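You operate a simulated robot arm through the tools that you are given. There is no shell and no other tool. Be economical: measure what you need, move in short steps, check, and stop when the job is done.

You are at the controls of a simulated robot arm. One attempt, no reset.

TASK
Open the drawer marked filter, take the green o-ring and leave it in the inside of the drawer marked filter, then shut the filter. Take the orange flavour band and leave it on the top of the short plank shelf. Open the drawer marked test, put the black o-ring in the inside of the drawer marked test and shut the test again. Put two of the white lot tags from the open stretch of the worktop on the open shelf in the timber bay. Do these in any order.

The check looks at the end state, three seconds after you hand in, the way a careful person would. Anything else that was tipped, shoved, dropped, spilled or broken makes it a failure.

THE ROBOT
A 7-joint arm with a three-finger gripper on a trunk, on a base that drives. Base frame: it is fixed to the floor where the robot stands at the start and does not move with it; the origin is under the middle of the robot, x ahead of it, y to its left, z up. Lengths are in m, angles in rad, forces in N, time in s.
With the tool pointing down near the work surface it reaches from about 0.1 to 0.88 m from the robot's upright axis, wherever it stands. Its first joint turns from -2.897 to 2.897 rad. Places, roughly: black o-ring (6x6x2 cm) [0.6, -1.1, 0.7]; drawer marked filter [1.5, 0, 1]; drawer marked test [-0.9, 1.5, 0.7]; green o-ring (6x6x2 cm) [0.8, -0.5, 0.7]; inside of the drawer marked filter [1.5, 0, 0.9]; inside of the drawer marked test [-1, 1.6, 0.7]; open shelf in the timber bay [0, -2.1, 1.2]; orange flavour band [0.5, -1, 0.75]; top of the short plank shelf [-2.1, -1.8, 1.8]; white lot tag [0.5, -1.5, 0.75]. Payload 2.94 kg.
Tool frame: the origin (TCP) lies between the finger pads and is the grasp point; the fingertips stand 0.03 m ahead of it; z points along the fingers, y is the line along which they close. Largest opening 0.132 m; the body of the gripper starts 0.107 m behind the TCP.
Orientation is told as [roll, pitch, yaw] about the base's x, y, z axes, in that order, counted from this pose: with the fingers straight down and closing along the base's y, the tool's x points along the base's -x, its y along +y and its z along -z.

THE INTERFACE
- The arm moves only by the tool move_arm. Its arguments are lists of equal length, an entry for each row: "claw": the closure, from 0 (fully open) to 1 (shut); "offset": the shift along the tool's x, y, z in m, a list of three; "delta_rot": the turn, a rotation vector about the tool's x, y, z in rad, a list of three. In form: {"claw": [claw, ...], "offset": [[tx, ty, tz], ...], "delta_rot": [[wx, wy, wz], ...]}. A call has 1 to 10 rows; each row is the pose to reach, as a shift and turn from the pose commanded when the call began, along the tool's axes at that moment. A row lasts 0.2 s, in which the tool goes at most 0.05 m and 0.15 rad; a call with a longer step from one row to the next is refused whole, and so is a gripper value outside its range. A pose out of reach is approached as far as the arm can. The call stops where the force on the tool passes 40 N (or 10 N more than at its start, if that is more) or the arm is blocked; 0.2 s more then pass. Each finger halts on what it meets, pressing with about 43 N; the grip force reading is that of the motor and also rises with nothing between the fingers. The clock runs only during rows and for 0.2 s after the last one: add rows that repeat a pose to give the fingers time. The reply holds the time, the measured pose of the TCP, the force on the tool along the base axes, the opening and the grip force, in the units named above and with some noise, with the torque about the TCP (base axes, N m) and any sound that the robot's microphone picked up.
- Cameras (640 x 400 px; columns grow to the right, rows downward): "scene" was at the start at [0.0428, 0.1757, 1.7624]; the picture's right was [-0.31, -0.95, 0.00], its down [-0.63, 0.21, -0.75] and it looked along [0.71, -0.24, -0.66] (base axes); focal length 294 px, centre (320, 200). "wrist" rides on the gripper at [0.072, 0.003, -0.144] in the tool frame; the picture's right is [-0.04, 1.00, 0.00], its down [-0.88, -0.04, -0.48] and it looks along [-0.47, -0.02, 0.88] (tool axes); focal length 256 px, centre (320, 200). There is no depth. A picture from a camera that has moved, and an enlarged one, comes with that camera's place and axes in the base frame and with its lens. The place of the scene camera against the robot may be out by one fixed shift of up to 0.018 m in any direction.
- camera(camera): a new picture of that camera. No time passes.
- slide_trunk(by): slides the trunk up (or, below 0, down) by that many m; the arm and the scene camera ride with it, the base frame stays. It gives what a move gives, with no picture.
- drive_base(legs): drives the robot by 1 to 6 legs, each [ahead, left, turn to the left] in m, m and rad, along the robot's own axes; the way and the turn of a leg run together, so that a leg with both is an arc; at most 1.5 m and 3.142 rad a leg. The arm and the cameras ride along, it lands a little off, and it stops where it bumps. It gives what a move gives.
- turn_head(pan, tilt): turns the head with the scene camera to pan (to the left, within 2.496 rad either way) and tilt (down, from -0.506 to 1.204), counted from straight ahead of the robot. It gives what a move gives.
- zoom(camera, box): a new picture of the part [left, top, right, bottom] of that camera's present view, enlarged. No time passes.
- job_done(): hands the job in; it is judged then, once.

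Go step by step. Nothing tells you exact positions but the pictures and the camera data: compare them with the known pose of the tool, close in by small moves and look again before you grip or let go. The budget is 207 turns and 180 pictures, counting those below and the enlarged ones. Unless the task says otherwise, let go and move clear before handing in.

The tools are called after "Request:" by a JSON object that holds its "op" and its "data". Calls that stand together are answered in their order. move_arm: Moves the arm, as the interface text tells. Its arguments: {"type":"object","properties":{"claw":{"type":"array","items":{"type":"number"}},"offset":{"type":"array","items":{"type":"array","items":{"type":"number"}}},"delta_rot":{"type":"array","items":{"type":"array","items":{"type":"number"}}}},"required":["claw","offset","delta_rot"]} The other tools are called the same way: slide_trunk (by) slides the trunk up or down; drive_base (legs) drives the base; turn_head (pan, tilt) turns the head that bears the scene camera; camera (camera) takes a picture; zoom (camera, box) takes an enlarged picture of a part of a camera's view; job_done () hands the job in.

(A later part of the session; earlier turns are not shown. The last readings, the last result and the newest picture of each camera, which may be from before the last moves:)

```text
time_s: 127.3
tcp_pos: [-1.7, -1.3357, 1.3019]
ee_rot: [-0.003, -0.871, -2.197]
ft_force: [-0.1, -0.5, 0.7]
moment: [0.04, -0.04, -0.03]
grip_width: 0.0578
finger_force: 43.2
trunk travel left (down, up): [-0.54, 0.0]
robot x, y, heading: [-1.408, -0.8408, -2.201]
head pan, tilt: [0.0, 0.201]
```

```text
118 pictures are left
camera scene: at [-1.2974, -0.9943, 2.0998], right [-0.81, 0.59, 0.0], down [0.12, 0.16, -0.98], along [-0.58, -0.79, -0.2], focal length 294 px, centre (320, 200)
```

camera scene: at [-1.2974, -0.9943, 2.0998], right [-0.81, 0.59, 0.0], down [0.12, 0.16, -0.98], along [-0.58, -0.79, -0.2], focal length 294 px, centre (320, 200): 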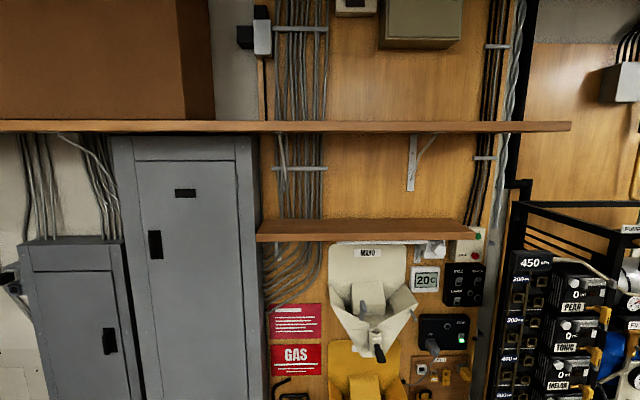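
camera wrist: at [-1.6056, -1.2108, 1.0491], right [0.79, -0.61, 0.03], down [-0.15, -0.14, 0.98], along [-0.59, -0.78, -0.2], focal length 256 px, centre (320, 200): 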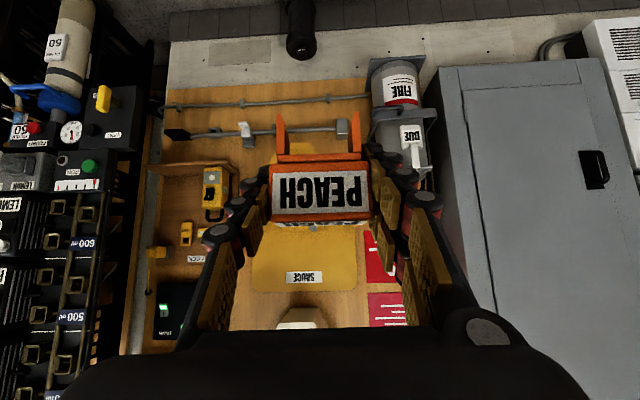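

Shelf front edge at y'≈-2.57 (room frame), depth ≈0.18, top z≈1.78. I'll raise the tool to placement height here in the open first.

Request:
{"op": "move_arm", "data": {"claw": [1, 1, 1, 1, 1, 1, 1, 1, 1, 1], "offset": [[-0.0383, 0, -0.0321], [-0.0766, 0, -0.0642], [-0.1149, 0, -0.0963], [-0.1532, 0, -0.1284], [-0.1915, 0, -0.1605], [-0.2298, 0, -0.1926], [-0.2681, 0, -0.2247], [-0.3064, 0, -0.2568], [-0.3447, 0, -0.2889], [-0.383, 0, -0.321]], "delta_rot": [[0, 0, 0], [0, 0, 0], [0, 0, 0], [0, 0, 0], [0, 0, 0], [0, 0, 0], [0, 0, 0], [0, 0, 0], [0, 0, 0], [0, 0, 0]]}}

Request:
{"op": "move_arm", "data": {"claw": [1, 1, 1], "offset": [[-0.0383, 0, -0.0321], [-0.069, 0, -0.0579], [-0.069, 0, -0.0579]], "delta_rot": [[0, 0, 0], [0, 0, 0], [0, 0, 0]]}}

Request:
{"op": "camera", "data": {"camera": "scene"}}

Request:
{"op": "camera", "data": {"camera": "wrist"}}

```text
time_s: 129.5
tcp_pos: [-1.698, -1.3374, 1.7999]
ee_rot: [-0.001, -0.869, -2.197]
ft_force: [-0.1, 0.1, -0.1]
moment: [0.01, 0.0, -0.01]
grip_width: 0.0578
finger_force: 43.7
trunk travel left (down, up): [-0.54, 0.0]
robot x, y, heading: [-1.409, -0.841, -2.201]
head pan, tilt: [0.0, 0.201]
```

```text
time_s: 130.3
tcp_pos: [-1.6955, -1.3373, 1.8899]
ee_rot: [-0.003, -0.872, -2.197]
ft_force: [-0.5, -0.8, 0.0]
moment: [0.03, 0.05, 0.0]
grip_width: 0.0576
finger_force: 43.2
trunk travel left (down, up): [-0.54, 0.0]
robot x, y, heading: [-1.4051, -0.843, -2.201]
head pan, tilt: [0.0, 0.201]
```

```text
117 pictures are left
camera scene: at [-1.2972, -0.9941, 2.0997], right [-0.81, 0.59, 0.0], down [0.12, 0.16, -0.98], along [-0.58, -0.79, -0.2], focal length 294 px, centre (320, 200)
```

scene: 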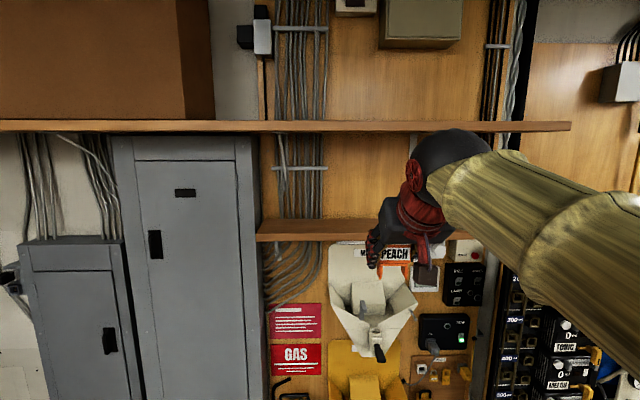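

```text
116 pictures are left
camera wrist: at [-1.6034, -1.2123, 1.9275], right [0.79, -0.61, 0.03], down [-0.15, -0.14, 0.98], along [-0.59, -0.78, -0.2], focal length 256 px, centre (320, 200)
```

wrist: 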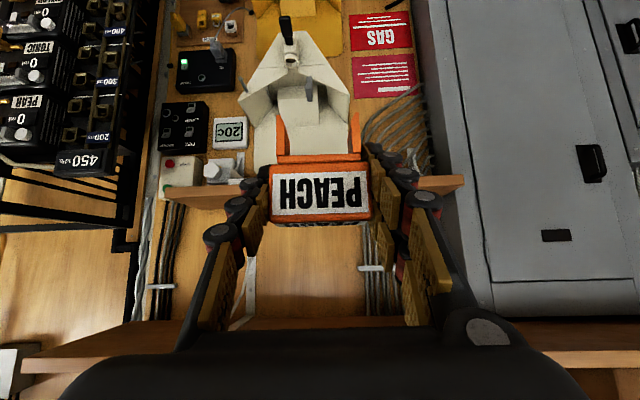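

The arm handles the height. I'll lower 3 cm and drive forward most of the way, keeping the wrist below the long shelf.

Request:
{"op": "move_arm", "data": {"claw": [1, 1], "offset": [[0.0192, 0, 0.0161], [0.0192, 0, 0.0161]], "delta_rot": [[0, 0, 0], [0, 0, 0]]}}

Request:
{"op": "drive_base", "data": {"legs": [[0.42, 0, 0]]}}

Request:
{"op": "camera", "data": {"camera": "wrist"}}

Request:
{"op": "camera", "data": {"camera": "scene"}}

```text
time_s: 130.9
tcp_pos: [-1.6976, -1.339, 1.8669]
ee_rot: [-0.003, -0.87, -2.198]
ft_force: [1.0, -0.3, -0.4]
moment: [0.02, 0.0, 0.01]
grip_width: 0.0575
finger_force: 43.0
trunk travel left (down, up): [-0.54, 0.0]
robot x, y, heading: [-1.4086, -0.8464, -2.202]
head pan, tilt: [0.0, 0.201]
```

```text
time_s: 133.5
tcp_pos: [-1.9503, -1.6794, 1.8655]
ee_rot: [-0.002, -0.869, -2.2]
ft_force: [-0.7, -0.5, -0.8]
moment: [-0.02, -0.07, -0.01]
grip_width: 0.0575
finger_force: 42.5
trunk travel left (down, up): [-0.54, 0.0]
robot x, y, heading: [-1.6545, -1.186, -2.209]
head pan, tilt: [0.0, 0.201]
```

```text
115 pictures are left
camera wrist: at [-1.8554, -1.5547, 1.9021], right [0.79, -0.61, 0.03], down [-0.15, -0.14, 0.98], along [-0.6, -0.78, -0.2], focal length 256 px, centre (320, 200)
```

wrist: 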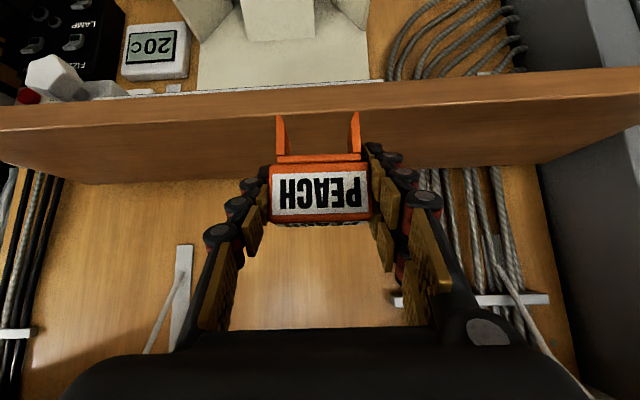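

```text
114 pictures are left
camera scene: at [-1.5487, -1.3365, 2.0997], right [-0.81, 0.59, 0.0], down [0.12, 0.16, -0.98], along [-0.58, -0.79, -0.2], focal length 294 px, centre (320, 200)
```

scene: 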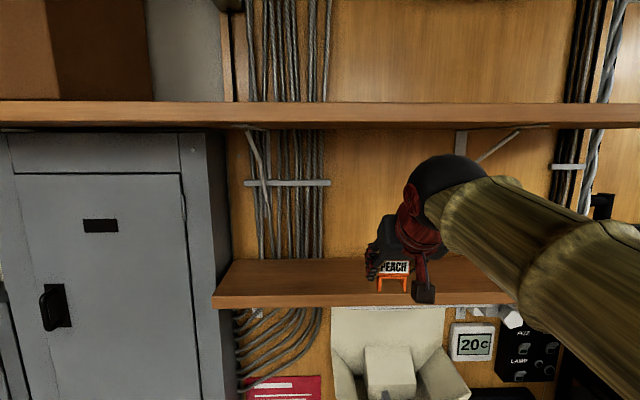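

Shelf front edge now measures y'≈-2.535, back ≈-2.73. I'll reach 12 cm forward, then lower to contact.

Request:
{"op": "move_arm", "data": {"claw": [1, 1, 1, 1, 1], "offset": [[-0.0193, 0, 0.023], [-0.0386, 0, 0.046], [-0.058, 0, 0.069], [-0.077, 0, 0.092], [-0.077, 0, 0.092]], "delta_rot": [[0, 0, 0], [0, 0, 0], [0, 0, 0], [0, 0, 0], [0, 0, 0]]}}

Request:
{"op": "camera", "data": {"camera": "wrist"}}

Request:
{"op": "camera", "data": {"camera": "scene"}}

```text
time_s: 134.7
tcp_pos: [-2.0198, -1.7734, 1.868]
ee_rot: [-0.005, -0.872, -2.201]
ft_force: [1.6, 0.4, 1.0]
moment: [-0.04, -0.02, 0.02]
grip_width: 0.0575
finger_force: 42.4
trunk travel left (down, up): [-0.54, 0.0]
robot x, y, heading: [-1.6583, -1.1845, -2.205]
head pan, tilt: [0.0, 0.201]
```

```text
113 pictures are left
camera wrist: at [-1.9249, -1.6492, 1.9036], right [0.79, -0.61, 0.03], down [-0.15, -0.14, 0.98], along [-0.6, -0.78, -0.2], focal length 256 px, centre (320, 200)
```

wrist: 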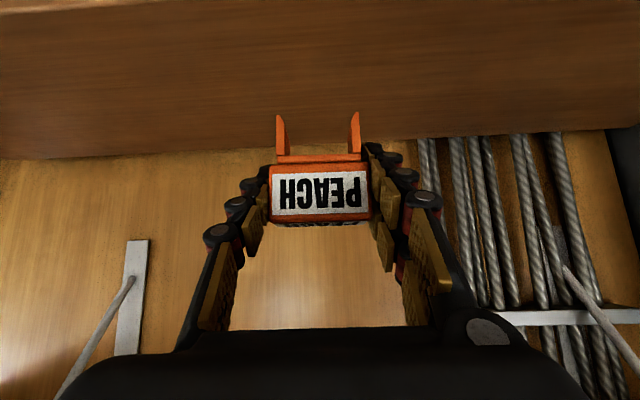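

```text
112 pictures are left
camera scene: at [-1.5466, -1.3336, 2.0998], right [-0.81, 0.59, 0.0], down [0.12, 0.16, -0.98], along [-0.58, -0.79, -0.2], focal length 294 px, centre (320, 200)
```

scene: 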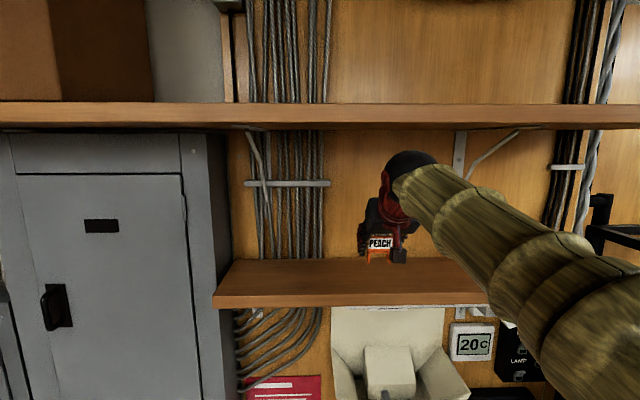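

Request:
{"op": "move_arm", "data": {"claw": [1, 1, 1, 1, 1, 1], "offset": [[-0.0129, 0, 0.0153], [0.0024, 0, 0.0282], [0.01, 0, 0.0346], [0.0138, 0, 0.0378], [0.0176, 0, 0.041], [0.0214, 0, 0.0442]], "delta_rot": [[0, 0, 0], [0, 0, 0], [0, 0, 0], [0, 0, 0], [0, 0, 0], [0, 0, 0]]}}

Request:
{"op": "camera", "data": {"camera": "wrist"}}

Request:
{"op": "zoom", "data": {"camera": "scene", "box": [320, 180, 480, 280]}}

```text
time_s: 136.1
tcp_pos: [-2.0306, -1.7908, 1.8202]
ee_rot: [-0.004, -0.871, -2.2]
ft_force: [-0.2, 0.1, 0.3]
moment: [0.0, 0.02, 0.01]
grip_width: 0.0576
finger_force: 43.0
trunk travel left (down, up): [-0.54, 0.0]
robot x, y, heading: [-1.6585, -1.1834, -2.208]
head pan, tilt: [0.0, 0.201]
```

```text
111 pictures are left
camera wrist: at [-1.9372, -1.6672, 1.8574], right [0.79, -0.61, 0.03], down [-0.15, -0.14, 0.98], along [-0.6, -0.78, -0.2], focal length 256 px, centre (320, 200)
```

wrist: 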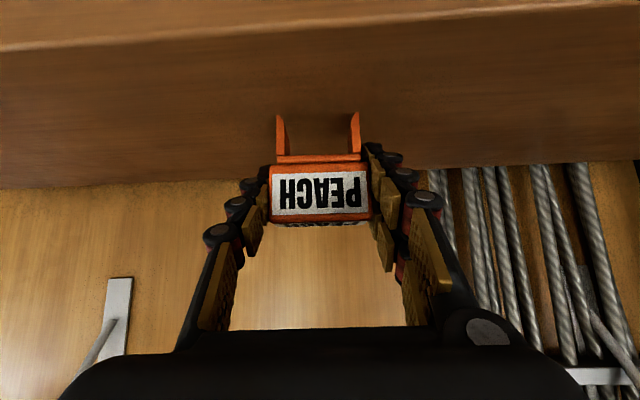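

```text
4.00 times, centred on (400, 230) of scene
camera zoom: at [-1.5479, -1.3354, 2.0997], right [-0.81, 0.59, 0.0], down [0.12, 0.16, -0.98], along [-0.58, -0.79, -0.2], focal length 1175 px, centre (0, 80)
```

zoom: 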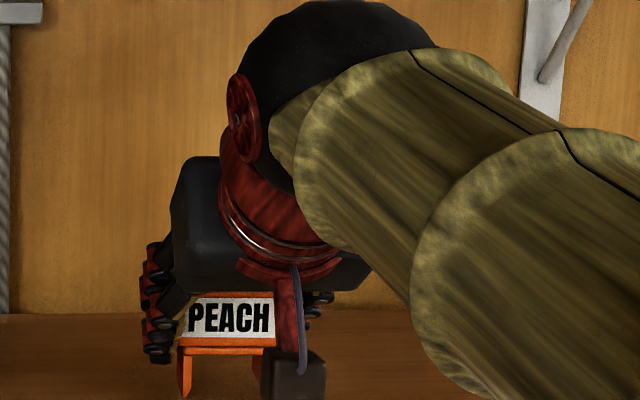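

No contact yet; continue lowering in small steps.

Request:
{"op": "move_arm", "data": {"claw": [1, 1, 1, 1, 1, 1, 1, 1], "offset": [[0.0031, 0, 0.0026], [0.0061, 0, 0.0051], [0.0092, 0, 0.0077], [0.0123, 0, 0.0103], [0.0153, 0, 0.0129], [0.0184, 0, 0.0154], [0.0214, 0, 0.018], [0.0245, 0, 0.0206]], "delta_rot": [[0, 0, 0], [0, 0, 0], [0, 0, 0], [0, 0, 0], [0, 0, 0], [0, 0, 0], [0, 0, 0], [0, 0, 0]]}}

Request:
{"op": "camera", "data": {"camera": "wrist"}}

```text
time_s: 137.1
tcp_pos: [-2.0309, -1.7913, 1.8157]
ee_rot: [-0.002, -0.893, -2.201]
ft_force: [1.1, 0.7, 5.0]
moment: [0.14, -0.01, -0.02]
grip_width: 0.0579
finger_force: 42.5
trunk travel left (down, up): [-0.54, 0.0]
robot x, y, heading: [-1.6597, -1.1849, -2.21]
head pan, tilt: [0.0, 0.201]
stopped in row 5: the force on the tool passed its limit at 42 N (the readings are from after the stop); the commanded pose is now the measured one
```

```text
109 pictures are left
camera wrist: at [-1.9369, -1.6654, 1.8498], right [0.79, -0.61, 0.03], down [-0.14, -0.12, 0.98], along [-0.6, -0.78, -0.18], focal length 256 px, centre (320, 200)
```

wrist: 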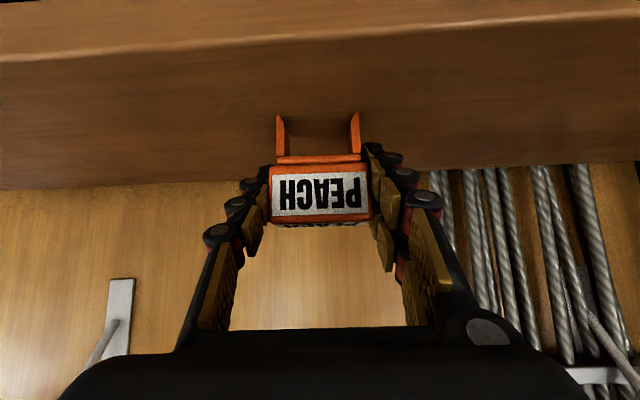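

Contact with the shelf. I'll open the fingers and check that the band stands.

Request:
{"op": "move_arm", "data": {"claw": [0.5, 0.4, 0.3, 0.3, 0.3], "offset": [[0, 0, 0], [0, 0, 0], [0, 0, 0], [0, 0, 0], [0, 0, 0]], "delta_rot": [[0, 0, 0], [0, 0, 0], [0, 0, 0], [0, 0, 0], [0, 0, 0]]}}

Request:
{"op": "camera", "data": {"camera": "wrist"}}

```text
time_s: 138.3
tcp_pos: [-2.032, -1.7918, 1.8141]
ee_rot: [-0.001, -0.887, -2.2]
ft_force: [0.3, 1.1, -0.2]
moment: [0.04, 0.01, -0.01]
grip_width: 0.0925
finger_force: 0.1
trunk travel left (down, up): [-0.54, 0.0]
robot x, y, heading: [-1.6583, -1.1852, -2.206]
head pan, tilt: [0.0, 0.201]
```

```text
108 pictures are left
camera wrist: at [-1.9373, -1.6661, 1.8487], right [0.79, -0.61, 0.03], down [-0.14, -0.13, 0.98], along [-0.6, -0.78, -0.19], focal length 256 px, centre (320, 200)
```

wrist: 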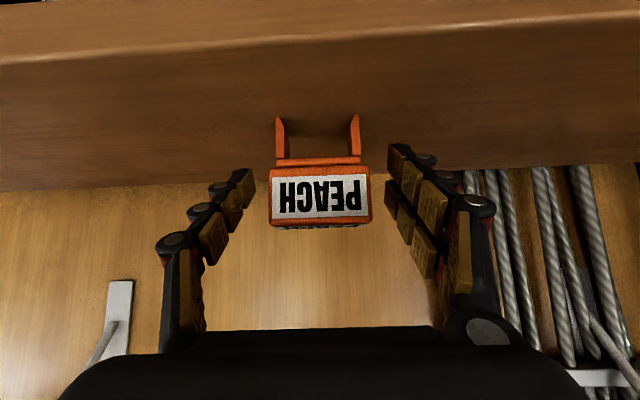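

Band stands on the shelf. I'll retreat horizontally, then check.

Request:
{"op": "move_arm", "data": {"claw": [0.3, 0.3, 0.3, 0.3, 0.3, 0.3], "offset": [[0.019, 0, -0.0233], [0.038, 0, -0.0466], [0.063, 0, -0.0776], [0.088, 0, -0.1086], [0.113, 0, -0.1397], [0.126, 0, -0.155]], "delta_rot": [[0, 0, 0], [0, 0, 0], [0, 0, 0], [0, 0, 0], [0, 0, 0], [0, 0, 0]]}}

Request:
{"op": "camera", "data": {"camera": "wrist"}}

Request:
{"op": "drive_base", "data": {"legs": [[-0.4, 0, 0]]}}

Request:
{"op": "camera", "data": {"camera": "scene"}}

```text
time_s: 139.7
tcp_pos: [-1.915, -1.6302, 1.8142]
ee_rot: [-0.001, -0.888, -2.201]
ft_force: [0.2, -0.2, -0.6]
moment: [0.0, -0.02, 0.04]
grip_width: 0.0924
finger_force: 0.1
trunk travel left (down, up): [-0.54, 0.0]
robot x, y, heading: [-1.6617, -1.1832, -2.205]
head pan, tilt: [0.0, 0.201]
```

```text
107 pictures are left
camera wrist: at [-1.8196, -1.5045, 1.8488], right [0.79, -0.61, 0.03], down [-0.14, -0.13, 0.98], along [-0.6, -0.78, -0.18], focal length 256 px, centre (320, 200)
```

wrist: 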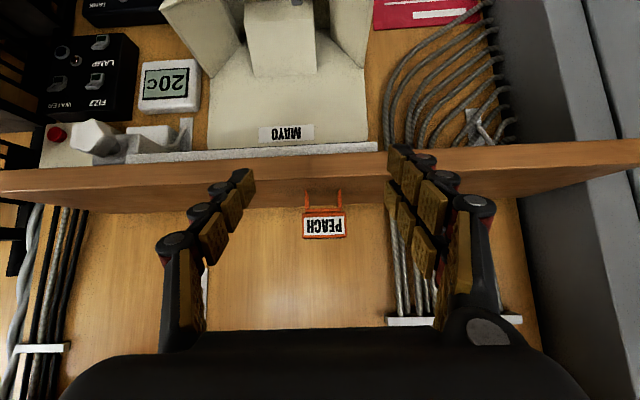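

```text
time_s: 142.2
tcp_pos: [-1.6801, -1.3092, 1.8149]
ee_rot: [0.0, -0.891, -2.208]
ft_force: [0.5, 0.1, 0.1]
moment: [-0.04, -0.03, 0.0]
grip_width: 0.0924
finger_force: 0.0
trunk travel left (down, up): [-0.54, 0.0]
robot x, y, heading: [-1.4206, -0.8603, -2.21]
head pan, tilt: [0.0, 0.201]
```

```text
106 pictures are left
camera scene: at [-1.3121, -1.0162, 2.0997], right [-0.8, 0.6, 0.0], down [0.12, 0.16, -0.98], along [-0.58, -0.79, -0.2], focal length 294 px, centre (320, 200)
```

scene: 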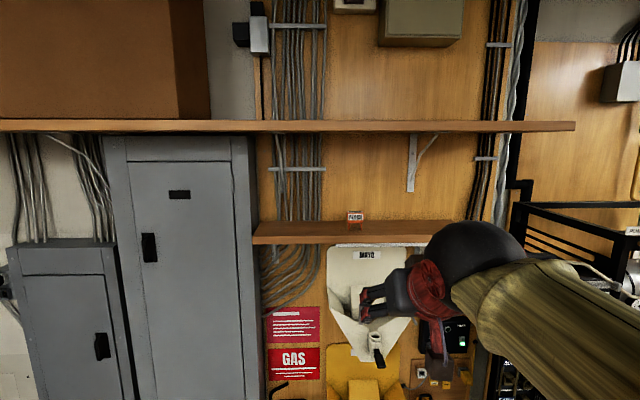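

Band is standing on the short plank. Next, the lot tags: lower trunk and arm (keeping the tilt), turn to face the worktop/bay and approach.

Request:
{"op": "slide_trunk", "data": {"by": -0.29}}

Request:
{"op": "move_arm", "data": {"claw": [0, 0, 0, 0, 0, 0, 0, 0], "offset": [[0.0388, 0, 0.0315], [0.0776, 0, 0.063], [0.1164, 0, 0.0945], [0.1552, 0, 0.126], [0.194, 0, 0.1575], [0.2328, 0, 0.189], [0.2716, 0, 0.2205], [0.31, 0, 0.252]], "delta_rot": [[0, 0, 0], [0, 0, 0], [0, 0, 0], [0, 0, 0], [0, 0, 0], [0, 0, 0], [0, 0, 0], [0, 0, 0]]}}

Request:
{"op": "drive_base", "data": {"legs": [[0, 0, 1.59], [0.6, 0.2, 0]]}}

Request:
{"op": "turn_head", "data": {"pan": 0.0, "tilt": 0.5}}

Request:
{"op": "camera", "data": {"camera": "scene"}}

Request:
{"op": "camera", "data": {"camera": "wrist"}}

```text
time_s: 145.1
tcp_pos: [-1.6802, -1.31, 1.5251]
ee_rot: [-0.001, -0.888, -2.206]
ft_force: [-0.4, -1.4, 0.1]
moment: [0.04, -0.01, -0.01]
grip_width: 0.0924
finger_force: 0.0
trunk travel left (down, up): [-0.25, 0.29]
robot x, y, heading: [-1.4212, -0.8641, -2.209]
head pan, tilt: [0.0, 0.201]
```

```text
time_s: 146.9
tcp_pos: [-1.6812, -1.3119, 1.1266]
ee_rot: [0.002, -0.892, -2.209]
ft_force: [0.0, -0.3, 0.1]
moment: [0.05, -0.03, 0.01]
grip_width: 0.1319
finger_force: 0.2
trunk travel left (down, up): [-0.25, 0.29]
robot x, y, heading: [-1.419, -0.8637, -2.206]
head pan, tilt: [0.0, 0.201]
```

```text
time_s: 154.3
tcp_pos: [-0.3579, -1.2944, 1.1251]
ee_rot: [-0.001, -0.888, -0.605]
ft_force: [-0.3, 0.1, 0.6]
moment: [0.01, -0.01, -0.02]
grip_width: 0.1319
finger_force: 0.0
trunk travel left (down, up): [-0.25, 0.29]
robot x, y, heading: [-0.8113, -1.0442, -0.61]
head pan, tilt: [0.0, 0.201]
```

```text
time_s: 155.1
tcp_pos: [-0.3565, -1.2962, 1.1245]
ee_rot: [0.001, -0.887, -0.604]
ft_force: [0.0, 0.5, -0.1]
moment: [-0.04, -0.01, 0.01]
grip_width: 0.132
finger_force: 0.0
trunk travel left (down, up): [-0.25, 0.29]
robot x, y, heading: [-0.8115, -1.0462, -0.611]
head pan, tilt: [0.0, 0.499]
```

```text
105 pictures are left
camera scene: at [-0.6601, -0.9146, 1.7821], right [-0.57, -0.82, 0.0], down [-0.39, 0.27, -0.88], along [0.72, -0.5, -0.48], focal length 294 px, centre (320, 200)
```

scene: 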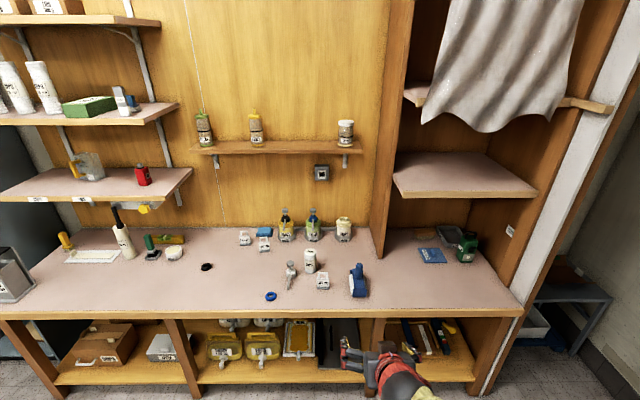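

```text
104 pictures are left
camera wrist: at [-0.4857, -1.2023, 1.1583], right [0.59, 0.81, 0.03], down [0.13, -0.14, 0.98], along [0.8, -0.58, -0.19], focal length 256 px, centre (320, 200)
```

wrist: 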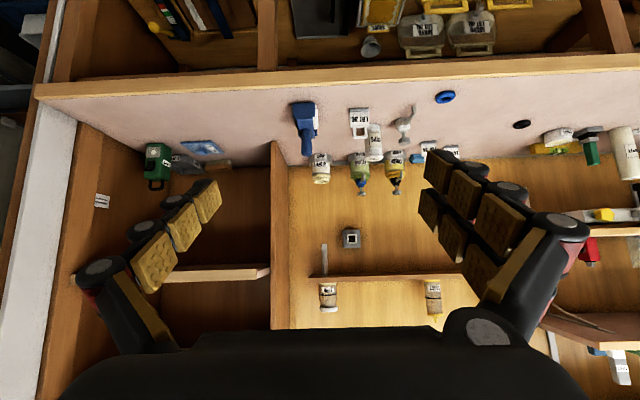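

The bay's open shelf is the empty middle one (z≈1.2). The nearest tag (by the roller) is at about room (1.07, -1.16). I'll drive up to it.

Request:
{"op": "drive_base", "data": {"legs": [[0.4, 0.09, 0]]}}

Request:
{"op": "camera", "data": {"camera": "wrist"}}

Request:
{"op": "camera", "data": {"camera": "scene"}}

```text
time_s: 157.7
tcp_pos: [0.0221, -1.4582, 1.1237]
ee_rot: [-0.001, -0.888, -0.616]
ft_force: [0.6, -0.3, 0.0]
moment: [0.01, 0.0, -0.01]
grip_width: 0.1318
finger_force: 0.1
trunk travel left (down, up): [-0.25, 0.29]
robot x, y, heading: [-0.4328, -1.2052, -0.621]
head pan, tilt: [0.0, 0.499]
```

```text
103 pictures are left
camera wrist: at [-0.1042, -1.3644, 1.1582], right [0.6, 0.8, 0.03], down [0.13, -0.14, 0.98], along [0.79, -0.58, -0.19], focal length 256 px, centre (320, 200)
```

wrist: 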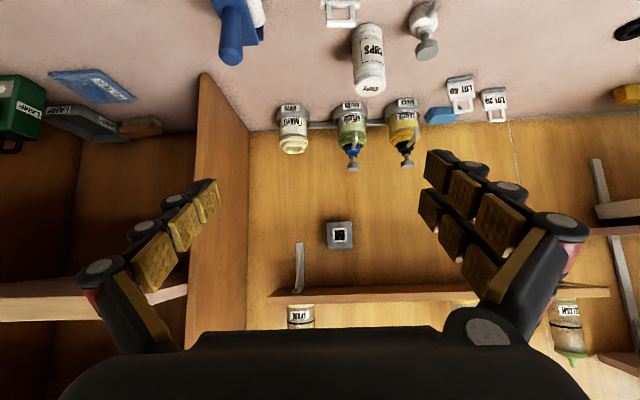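

```text
102 pictures are left
camera scene: at [-0.2759, -1.0751, 1.782], right [-0.58, -0.81, 0.0], down [-0.39, 0.28, -0.88], along [0.71, -0.51, -0.48], focal length 294 px, centre (320, 200)
```

scene: 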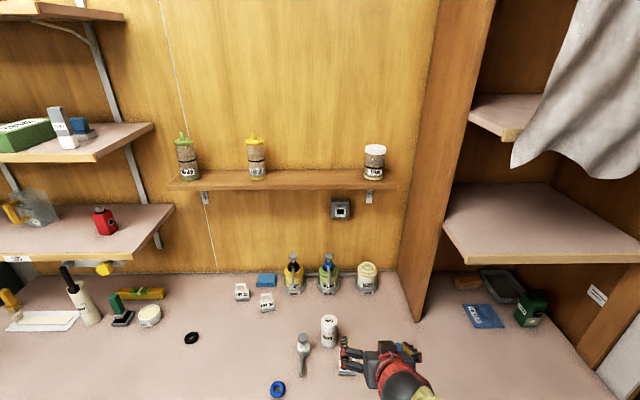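

Request:
{"op": "move_arm", "data": {"claw": [0, 0, 0, 0, 0], "offset": [[0.0388, 0, 0.0315], [0.0776, 0, 0.063], [0.1164, 0, 0.0945], [0.1552, 0, 0.126], [0.194, 0, 0.1575]], "delta_rot": [[0, 0, 0], [0, 0, 0], [0, 0, 0], [0, 0, 0], [0, 0, 0]]}}

Request:
{"op": "camera", "data": {"camera": "wrist"}}

```text
time_s: 158.9
tcp_pos: [0.0249, -1.4572, 0.8864]
ee_rot: [-0.006, -0.89, -0.613]
ft_force: [-1.1, 0.0, -0.2]
moment: [-0.02, -0.02, 0.02]
grip_width: 0.1319
finger_force: 0.0
out of reach, approached as far as the arm can: row 5
trunk travel left (down, up): [-0.25, 0.29]
robot x, y, heading: [-0.4291, -1.2084, -0.625]
head pan, tilt: [0.0, 0.499]
```

```text
101 pictures are left
camera wrist: at [-0.1019, -1.3633, 0.9208], right [0.6, 0.8, 0.03], down [0.13, -0.13, 0.98], along [0.79, -0.59, -0.18], focal length 256 px, centre (320, 200)
```

wrist: 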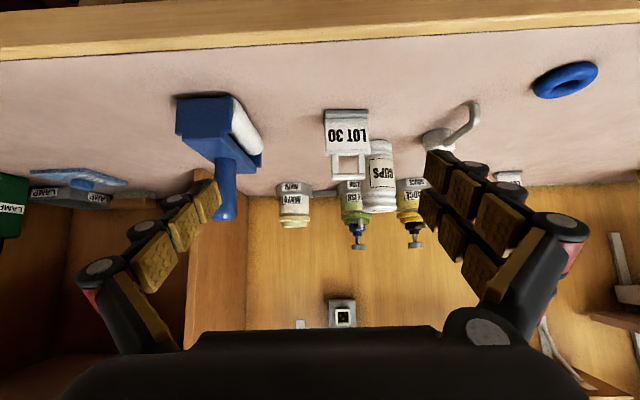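

Tag LOT 30 stands at about room (1.05, -1.137), 9.5 cm tall. I'll advance over it with fingers partly open.

Request:
{"op": "move_arm", "data": {"claw": [0.2, 0.2, 0.2, 0.2, 0.2], "offset": [[-0.028, 0.01, 0.034], [-0.056, 0.02, 0.068], [-0.085, 0.034, 0.104], [-0.107, 0.034, 0.132], [-0.107, 0.034, 0.132]], "delta_rot": [[0, 0, 0], [0, 0, 0], [0, 0, 0], [0, 0, 0], [0, 0, 0]]}}

Request:
{"op": "camera", "data": {"camera": "wrist"}}

```text
time_s: 160.1
tcp_pos: [0.1832, -1.528, 0.8868]
ee_rot: [0.001, -0.889, -0.614]
ft_force: [0.2, 0.0, 0.5]
moment: [0.0, 0.02, -0.01]
grip_width: 0.1059
finger_force: 0.1
trunk travel left (down, up): [-0.25, 0.29]
robot x, y, heading: [-0.4263, -1.2112, -0.623]
head pan, tilt: [0.0, 0.499]
```

```text
100 pictures are left
camera wrist: at [0.0569, -1.4343, 0.9213], right [0.6, 0.8, 0.03], down [0.13, -0.14, 0.98], along [0.79, -0.58, -0.19], focal length 256 px, centre (320, 200)
```

wrist: 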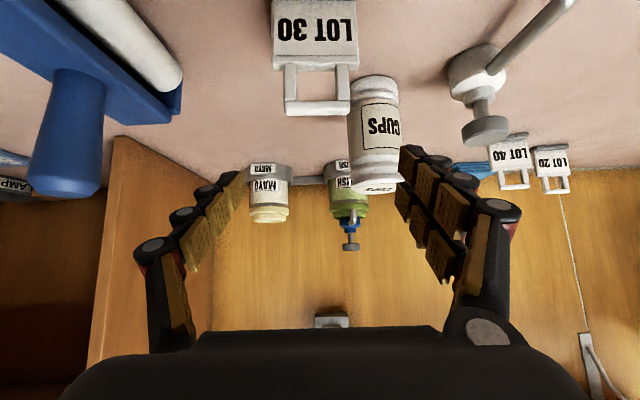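

Aligned with the tag plane (x'≈1.035). Descend 10 cm and close on it.

Request:
{"op": "move_arm", "data": {"claw": [0.2, 0.2, 0.2, 0.2], "offset": [[0.026, 0, 0.021], [0.052, 0, 0.042], [0.0777, 0, 0.0629], [0.0777, 0, 0.0629]], "delta_rot": [[0, 0, 0], [0, 0, 0], [0, 0, 0], [0, 0, 0]]}}

Request:
{"op": "camera", "data": {"camera": "wrist"}}

```text
time_s: 161.1
tcp_pos: [0.1827, -1.5269, 0.7848]
ee_rot: [0.0, -0.889, -0.617]
ft_force: [0.4, 0.1, -0.8]
moment: [-0.03, -0.01, 0.04]
grip_width: 0.1055
finger_force: 0.0
trunk travel left (down, up): [-0.25, 0.29]
robot x, y, heading: [-0.4259, -1.2043, -0.623]
head pan, tilt: [0.0, 0.499]
```

```text
99 pictures are left
camera wrist: at [0.0557, -1.4339, 0.8198], right [0.6, 0.8, 0.03], down [0.13, -0.14, 0.98], along [0.79, -0.58, -0.19], focal length 256 px, centre (320, 200)
```

wrist: 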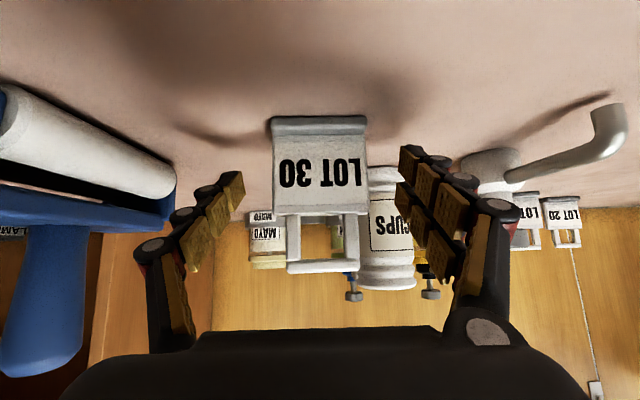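

Request:
{"op": "move_arm", "data": {"claw": [0.4, 0.6, 0.8, 1, 1, 1, 1], "offset": [[0, 0, 0], [0, 0, 0], [0, 0, 0], [0, 0, 0], [0, 0, 0], [0, 0, 0], [0, 0, 0]], "delta_rot": [[0, 0, 0], [0, 0, 0], [0, 0, 0], [0, 0, 0], [0, 0, 0], [0, 0, 0], [0, 0, 0]]}}

Request:
{"op": "camera", "data": {"camera": "wrist"}}

```text
time_s: 162.7
tcp_pos: [0.1823, -1.5274, 0.7853]
ee_rot: [-0.001, -0.889, -0.616]
ft_force: [0.1, 0.5, 1.3]
moment: [0.09, -0.07, 0.01]
grip_width: 0.0579
finger_force: 43.1
trunk travel left (down, up): [-0.25, 0.29]
robot x, y, heading: [-0.4275, -1.2042, -0.616]
head pan, tilt: [0.0, 0.499]
```

```text
98 pictures are left
camera wrist: at [0.0557, -1.4338, 0.8204], right [0.6, 0.8, 0.03], down [0.13, -0.14, 0.98], along [0.79, -0.58, -0.19], focal length 256 px, centre (320, 200)
```

wrist: 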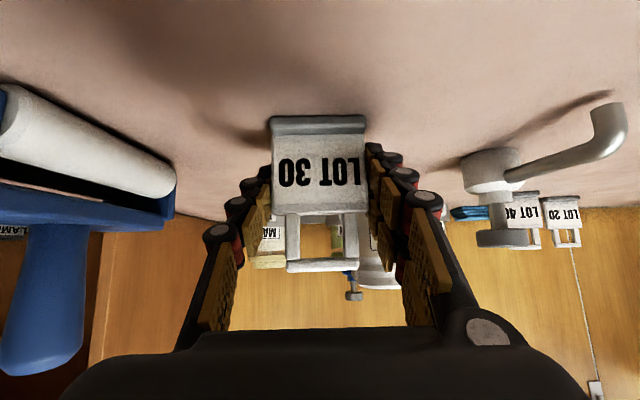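

LOT 30 gripped. Lift, pull back, then raise above bay-shelf height.

Request:
{"op": "move_arm", "data": {"claw": [1, 1, 1, 1, 1, 1, 1, 1, 1, 1], "offset": [[-0.035, 0, -0.0283], [-0.07, 0, -0.0566], [-0.105, 0, -0.085], [-0.14, 0, -0.1132], [-0.175, 0, -0.1415], [-0.149, 0, -0.1735], [-0.123, 0, -0.2055], [-0.158, 0, -0.234], [-0.193, 0, -0.2625], [-0.228, 0, -0.291]], "delta_rot": [[0, 0, 0], [0, 0, 0], [0, 0, 0], [0, 0, 0], [0, 0, 0], [0, 0, 0], [0, 0, 0], [0, 0, 0], [0, 0, 0], [0, 0, 0]]}}

Request:
{"op": "move_arm", "data": {"claw": [1, 1, 1, 1, 1], "offset": [[-0.035, 0, -0.0283], [-0.07, 0, -0.0566], [-0.105, 0, -0.085], [-0.14, 0, -0.1132], [-0.155, 0, -0.1255]], "delta_rot": [[0, 0, 0], [0, 0, 0], [0, 0, 0], [0, 0, 0], [0, 0, 0]]}}

Request:
{"op": "camera", "data": {"camera": "wrist"}}

Request:
{"op": "turn_head", "data": {"pan": -0.3, "tilt": 0.4}}

Request:
{"op": "camera", "data": {"camera": "scene"}}

```text
time_s: 164.9
tcp_pos: [0.1121, -1.48, 1.1457]
ee_rot: [0.0, -0.888, -0.617]
ft_force: [0.2, -0.5, -0.9]
moment: [-0.05, -0.05, -0.02]
grip_width: 0.0577
finger_force: 43.5
trunk travel left (down, up): [-0.25, 0.29]
robot x, y, heading: [-0.4278, -1.2079, -0.621]
head pan, tilt: [0.0, 0.499]
```

```text
time_s: 166.1
tcp_pos: [0.1142, -1.482, 1.3456]
ee_rot: [-0.003, -0.886, -0.614]
ft_force: [-0.1, -0.5, 0.3]
moment: [-0.04, 0.01, 0.03]
grip_width: 0.0578
finger_force: 42.7
trunk travel left (down, up): [-0.25, 0.29]
robot x, y, heading: [-0.428, -1.2076, -0.617]
head pan, tilt: [0.0, 0.499]
```

```text
97 pictures are left
camera wrist: at [-0.0127, -1.389, 1.38], right [0.6, 0.8, 0.03], down [0.13, -0.14, 0.98], along [0.79, -0.58, -0.19], focal length 256 px, centre (320, 200)
```

wrist: 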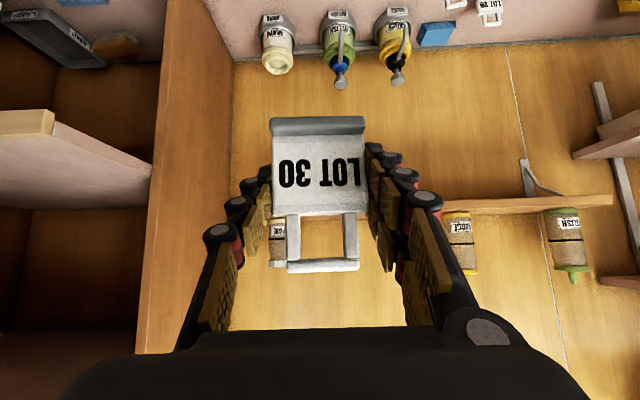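

```text
time_s: 166.9
tcp_pos: [0.1145, -1.4835, 1.3457]
ee_rot: [0.0, -0.889, -0.615]
ft_force: [0.6, 0.9, -0.1]
moment: [0.0, -0.03, -0.02]
grip_width: 0.0576
finger_force: 43.1
trunk travel left (down, up): [-0.25, 0.29]
robot x, y, heading: [-0.4289, -1.2079, -0.619]
head pan, tilt: [-0.3, 0.4]
```

```text
96 pictures are left
camera scene: at [-0.2939, -1.0959, 1.7911], right [-0.79, -0.61, 0.0], down [-0.24, 0.31, -0.92], along [0.56, -0.73, -0.39], focal length 294 px, centre (320, 200)
```

scene: 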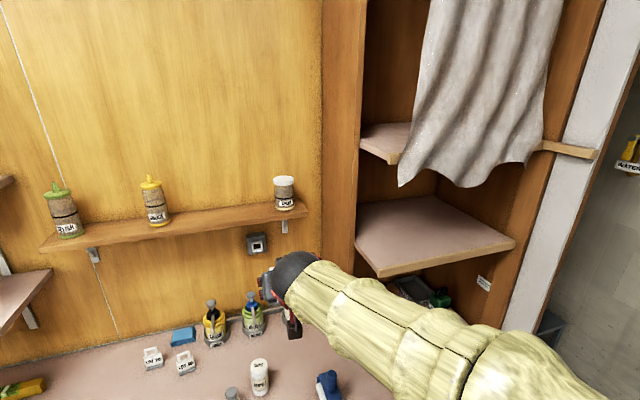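

Bay shelf top measures z≈1.21, front edge x'≈1.08, left side y'≈-1.47. I'll drive right so the tag lines up with its left part.

Request:
{"op": "drive_base", "data": {"legs": [[-0.05, -0.43, 0]]}}

Request:
{"op": "camera", "data": {"camera": "wrist"}}

Request:
{"op": "turn_head", "data": {"pan": 0.0, "tilt": 0.4}}

Request:
{"op": "camera", "data": {"camera": "scene"}}

```text
time_s: 169.6
tcp_pos: [-0.1781, -1.8083, 1.3463]
ee_rot: [0.0, -0.889, -0.61]
ft_force: [-0.5, 0.1, -0.5]
moment: [0.01, -0.02, 0.01]
grip_width: 0.0578
finger_force: 42.7
trunk travel left (down, up): [-0.25, 0.29]
robot x, y, heading: [-0.7224, -1.5365, -0.609]
head pan, tilt: [-0.3, 0.4]
```

```text
95 pictures are left
camera wrist: at [-0.306, -1.7151, 1.3801], right [0.6, 0.8, 0.03], down [0.13, -0.14, 0.98], along [0.79, -0.58, -0.19], focal length 256 px, centre (320, 200)
```

wrist: 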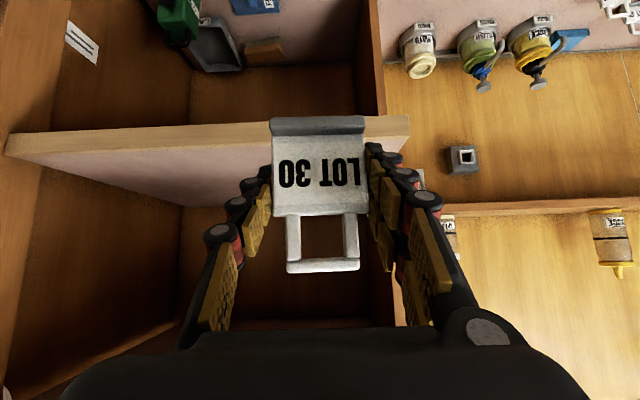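

```text
time_s: 170.4
tcp_pos: [-0.1785, -1.8079, 1.3464]
ee_rot: [-0.001, -0.89, -0.61]
ft_force: [0.4, -0.3, -0.1]
moment: [-0.03, -0.03, 0.01]
grip_width: 0.0579
finger_force: 42.6
trunk travel left (down, up): [-0.25, 0.29]
robot x, y, heading: [-0.7238, -1.5324, -0.611]
head pan, tilt: [0.0, 0.4]
```

```text
94 pictures are left
camera scene: at [-0.5694, -1.4031, 1.7911], right [-0.58, -0.82, 0.0], down [-0.32, 0.22, -0.92], along [0.75, -0.53, -0.39], focal length 294 px, centre (320, 200)
```

scene: 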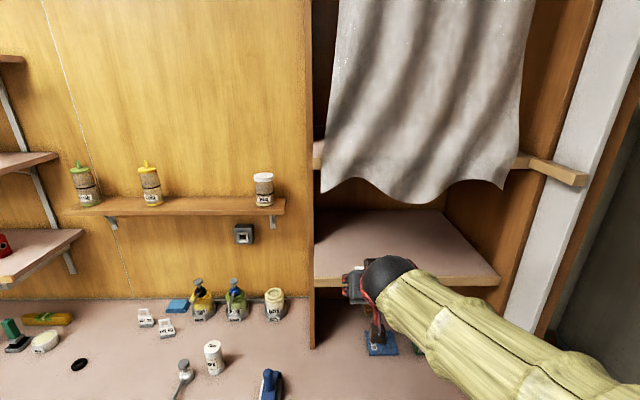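

I need a better fix on the shelf height/edge; I'll lower 4 cm for parallax and look again.

Request:
{"op": "move_arm", "data": {"claw": [1, 1, 1], "offset": [[0.0272, 0, 0.022], [0.0427, 0, 0.0346], [0.0427, 0, 0.0346]], "delta_rot": [[0, 0, 0], [0, 0, 0], [0, 0, 0]]}}

Request:
{"op": "camera", "data": {"camera": "wrist"}}

```text
time_s: 171.2
tcp_pos: [-0.1792, -1.8089, 1.2931]
ee_rot: [0.001, -0.888, -0.608]
ft_force: [0.0, -0.6, -0.8]
moment: [0.03, -0.01, 0.04]
grip_width: 0.0576
finger_force: 43.5
trunk travel left (down, up): [-0.25, 0.29]
robot x, y, heading: [-0.7267, -1.5361, -0.612]
head pan, tilt: [0.0, 0.4]
```

```text
93 pictures are left
camera wrist: at [-0.3068, -1.7149, 1.3266], right [0.6, 0.8, 0.03], down [0.13, -0.14, 0.98], along [0.79, -0.58, -0.19], focal length 256 px, centre (320, 200)
```

wrist: 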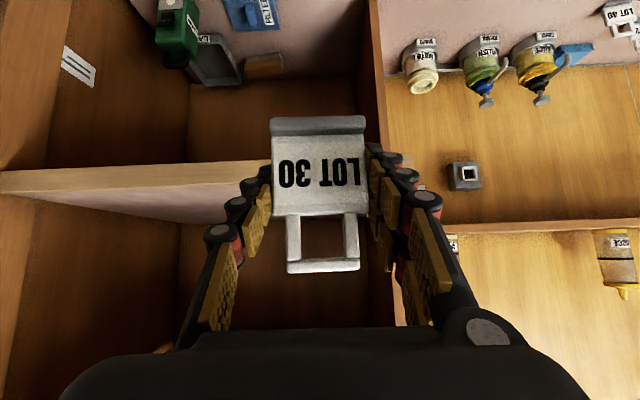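

Shelf: top z≈1.227, front edge x'≈1.11. I'll advance 15 cm at this height and check clearance to the cloth.

Request:
{"op": "move_arm", "data": {"claw": [1, 1, 1, 1, 1], "offset": [[-0.0252, 0, 0.031], [-0.0504, 0, 0.062], [-0.0756, 0, 0.093], [-0.0945, 0, 0.1165], [-0.0945, 0, 0.1165]], "delta_rot": [[0, 0, 0], [0, 0, 0], [0, 0, 0], [0, 0, 0], [0, 0, 0]]}}

Request:
{"op": "camera", "data": {"camera": "wrist"}}

Request:
{"op": "camera", "data": {"camera": "scene"}}

```text
time_s: 172.4
tcp_pos: [-0.0562, -1.8953, 1.2901]
ee_rot: [0.0, -0.888, -0.611]
ft_force: [0.3, -0.3, -0.3]
moment: [-0.02, 0.02, 0.0]
grip_width: 0.0577
finger_force: 43.1
trunk travel left (down, up): [-0.25, 0.29]
robot x, y, heading: [-0.7208, -1.5322, -0.608]
head pan, tilt: [0.0, 0.4]
```

```text
92 pictures are left
camera wrist: at [-0.183, -1.8029, 1.3248], right [0.6, 0.8, 0.03], down [0.13, -0.14, 0.98], along [0.79, -0.58, -0.19], focal length 256 px, centre (320, 200)
```

wrist: 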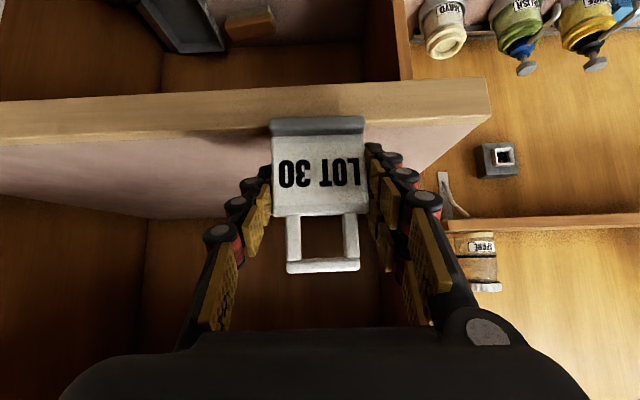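

```text
91 pictures are left
camera scene: at [-0.5696, -1.4031, 1.7912], right [-0.58, -0.82, 0.0], down [-0.32, 0.22, -0.92], along [0.75, -0.53, -0.39], focal length 294 px, centre (320, 200)
```

scene: 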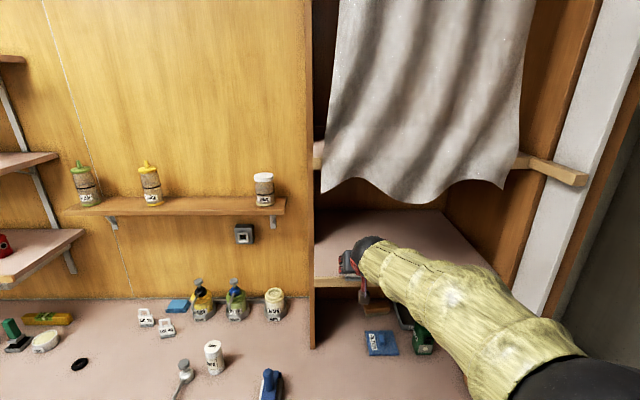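

Clearance to the cloth is fine. I'll rise 1 cm, advance 10 cm over the shelf, then lower to contact.

Request:
{"op": "move_arm", "data": {"claw": [1, 1, 1, 1, 1], "offset": [[-0.0078, 0, -0.0063], [-0.0292, 0, 0.02], [-0.0506, 0, 0.0464], [-0.0707, 0, 0.0712], [-0.0707, 0, 0.0712]], "delta_rot": [[0, 0, 0], [0, 0, 0], [0, 0, 0], [0, 0, 0], [0, 0, 0]]}}

Request:
{"op": "camera", "data": {"camera": "wrist"}}

```text
time_s: 173.6
tcp_pos: [0.0255, -1.9511, 1.2999]
ee_rot: [0.001, -0.886, -0.612]
ft_force: [-0.1, 0.6, -0.6]
moment: [-0.05, 0.03, 0.01]
grip_width: 0.0579
finger_force: 43.8
trunk travel left (down, up): [-0.25, 0.29]
robot x, y, heading: [-0.7241, -1.5347, -0.617]
head pan, tilt: [0.0, 0.4]
```

```text
90 pictures are left
camera wrist: at [-0.1018, -1.8586, 1.3329], right [0.6, 0.8, 0.03], down [0.13, -0.14, 0.98], along [0.79, -0.58, -0.19], focal length 256 px, centre (320, 200)
```

wrist: 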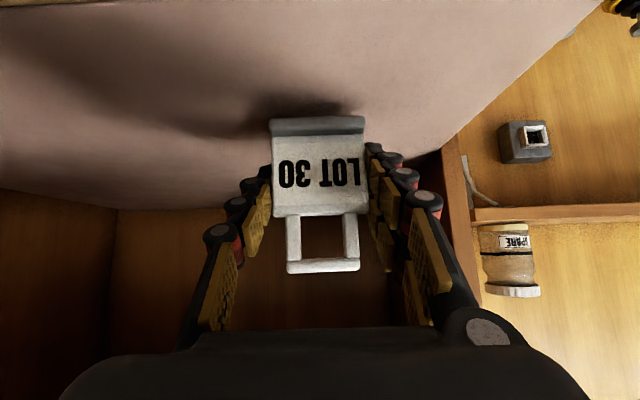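

Request:
{"op": "move_arm", "data": {"claw": [1, 1, 1, 1, 1, 1, 1, 1], "offset": [[0.0039, 0, 0.0031], [0.0078, 0, 0.0063], [0.0109, 0, 0.0088], [0.014, 0, 0.0113], [0.0171, 0, 0.0138], [0.0202, 0, 0.0164], [0.0233, 0, 0.0189], [0.0264, 0, 0.0214]], "delta_rot": [[0, 0, 0], [0, 0, 0], [0, 0, 0], [0, 0, 0], [0, 0, 0], [0, 0, 0], [0, 0, 0], [0, 0, 0]]}}

Request:
{"op": "camera", "data": {"camera": "wrist"}}

```text
time_s: 175.2
tcp_pos: [0.0293, -1.9524, 1.2851]
ee_rot: [0.006, -0.91, -0.616]
ft_force: [3.3, -2.0, 6.9]
moment: [0.05, -0.08, -0.03]
grip_width: 0.0582
finger_force: 43.4
trunk travel left (down, up): [-0.25, 0.29]
robot x, y, heading: [-0.7197, -1.5353, -0.618]
head pan, tilt: [0.0, 0.4]
stopped in row 8: the force on the tool passed its limit at 41 N (the readings are from after the stop); the commanded pose is now the measured one
```

```text
89 pictures are left
camera wrist: at [-0.0992, -1.8592, 1.3159], right [0.59, 0.8, 0.04], down [0.11, -0.13, 0.99], along [0.8, -0.58, -0.16], focal length 256 px, centre (320, 200)
```

wrist: 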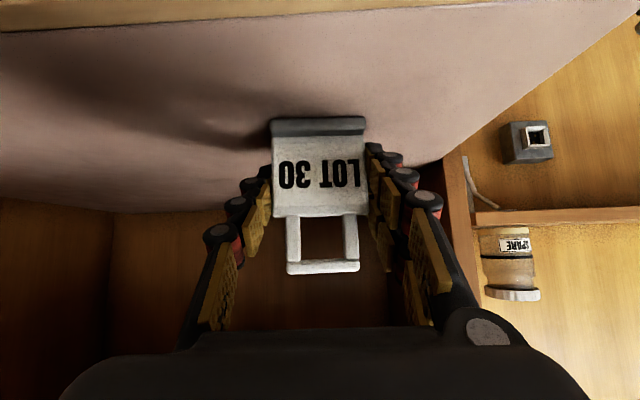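

Contact. Release and retreat straight back.

Request:
{"op": "move_arm", "data": {"claw": [0.5, 0.35, 0.25, 0.25, 0.25], "offset": [[0, 0, 0], [0, 0, 0], [0, 0, 0], [0, 0, 0], [0, 0, 0]], "delta_rot": [[0, 0, 0], [0, 0, 0], [0, 0, 0], [0, 0, 0], [0, 0, 0]]}}

Request:
{"op": "camera", "data": {"camera": "wrist"}}

```text
time_s: 176.4
tcp_pos: [0.0287, -1.9524, 1.282]
ee_rot: [0.002, -0.906, -0.611]
ft_force: [-0.7, 0.5, -0.7]
moment: [0.0, 0.01, 0.03]
grip_width: 0.099
finger_force: 0.0
trunk travel left (down, up): [-0.25, 0.29]
robot x, y, heading: [-0.7233, -1.536, -0.612]
head pan, tilt: [0.0, 0.4]
```

```text
88 pictures are left
camera wrist: at [-0.0998, -1.8589, 1.3139], right [0.59, 0.8, 0.04], down [0.11, -0.13, 0.99], along [0.8, -0.58, -0.17], focal length 256 px, centre (320, 200)
```

wrist: 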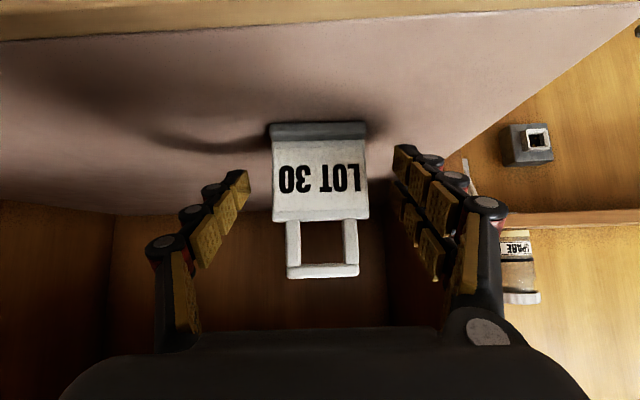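

Request:
{"op": "move_arm", "data": {"claw": [0.25, 0.25, 0.25, 0.2, 0.2, 0.2], "offset": [[0.0155, 0, -0.0197], [0.037, 0, -0.0472], [0.0617, 0, -0.0787], [0.0864, 0, -0.1102], [0.111, 0, -0.1416], [0.1357, 0, -0.173]], "delta_rot": [[0, 0, 0], [0, 0, 0], [0, 0, 0], [0, 0, 0], [0, 0, 0], [0, 0, 0]]}}

Request:
{"op": "drive_base", "data": {"legs": [[-0.15, 0, 0], [0, 0.72, 0]]}}

Request:
{"op": "turn_head", "data": {"pan": -0.5, "tilt": 0.4}}

Request:
{"op": "camera", "data": {"camera": "scene"}}

Request:
{"op": "camera", "data": {"camera": "wrist"}}

```text
time_s: 177.8
tcp_pos: [-0.154, -1.826, 1.2814]
ee_rot: [0.007, -0.908, -0.615]
ft_force: [-0.4, -0.5, 0.3]
moment: [0.01, 0.02, -0.03]
grip_width: 0.1056
finger_force: 0.0
trunk travel left (down, up): [-0.25, 0.29]
robot x, y, heading: [-0.722, -1.5342, -0.612]
head pan, tilt: [0.0, 0.4]
```

```text
time_s: 182.6
tcp_pos: [0.1324, -1.1609, 1.2813]
ee_rot: [0.004, -0.906, -0.608]
ft_force: [-0.2, -0.7, 0.4]
moment: [-0.04, -0.04, -0.04]
grip_width: 0.1058
finger_force: 0.1
trunk travel left (down, up): [-0.25, 0.29]
robot x, y, heading: [-0.4397, -0.8676, -0.61]
head pan, tilt: [0.0, 0.4]
```

```text
time_s: 183.5
tcp_pos: [0.1321, -1.1602, 1.2811]
ee_rot: [0.003, -0.905, -0.609]
ft_force: [-0.4, 0.5, -0.5]
moment: [-0.02, 0.0, 0.0]
grip_width: 0.1055
finger_force: 0.1
trunk travel left (down, up): [-0.25, 0.29]
robot x, y, heading: [-0.4396, -0.8697, -0.614]
head pan, tilt: [-0.499, 0.4]
```

```text
87 pictures are left
camera scene: at [-0.321, -0.7688, 1.7912], right [-0.89, -0.45, 0.0], down [-0.17, 0.35, -0.92], along [0.41, -0.82, -0.39], focal length 294 px, centre (320, 200)
```

scene: 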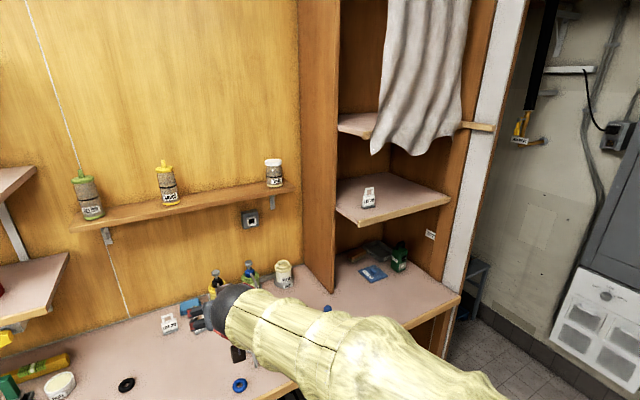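

```text
86 pictures are left
camera wrist: at [0.0034, -1.0677, 1.3131], right [0.59, 0.81, 0.04], down [0.11, -0.13, 0.99], along [0.8, -0.58, -0.17], focal length 256 px, centre (320, 200)
```

wrist: 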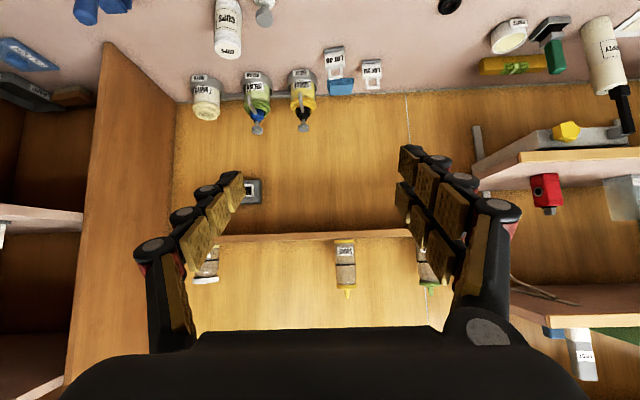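

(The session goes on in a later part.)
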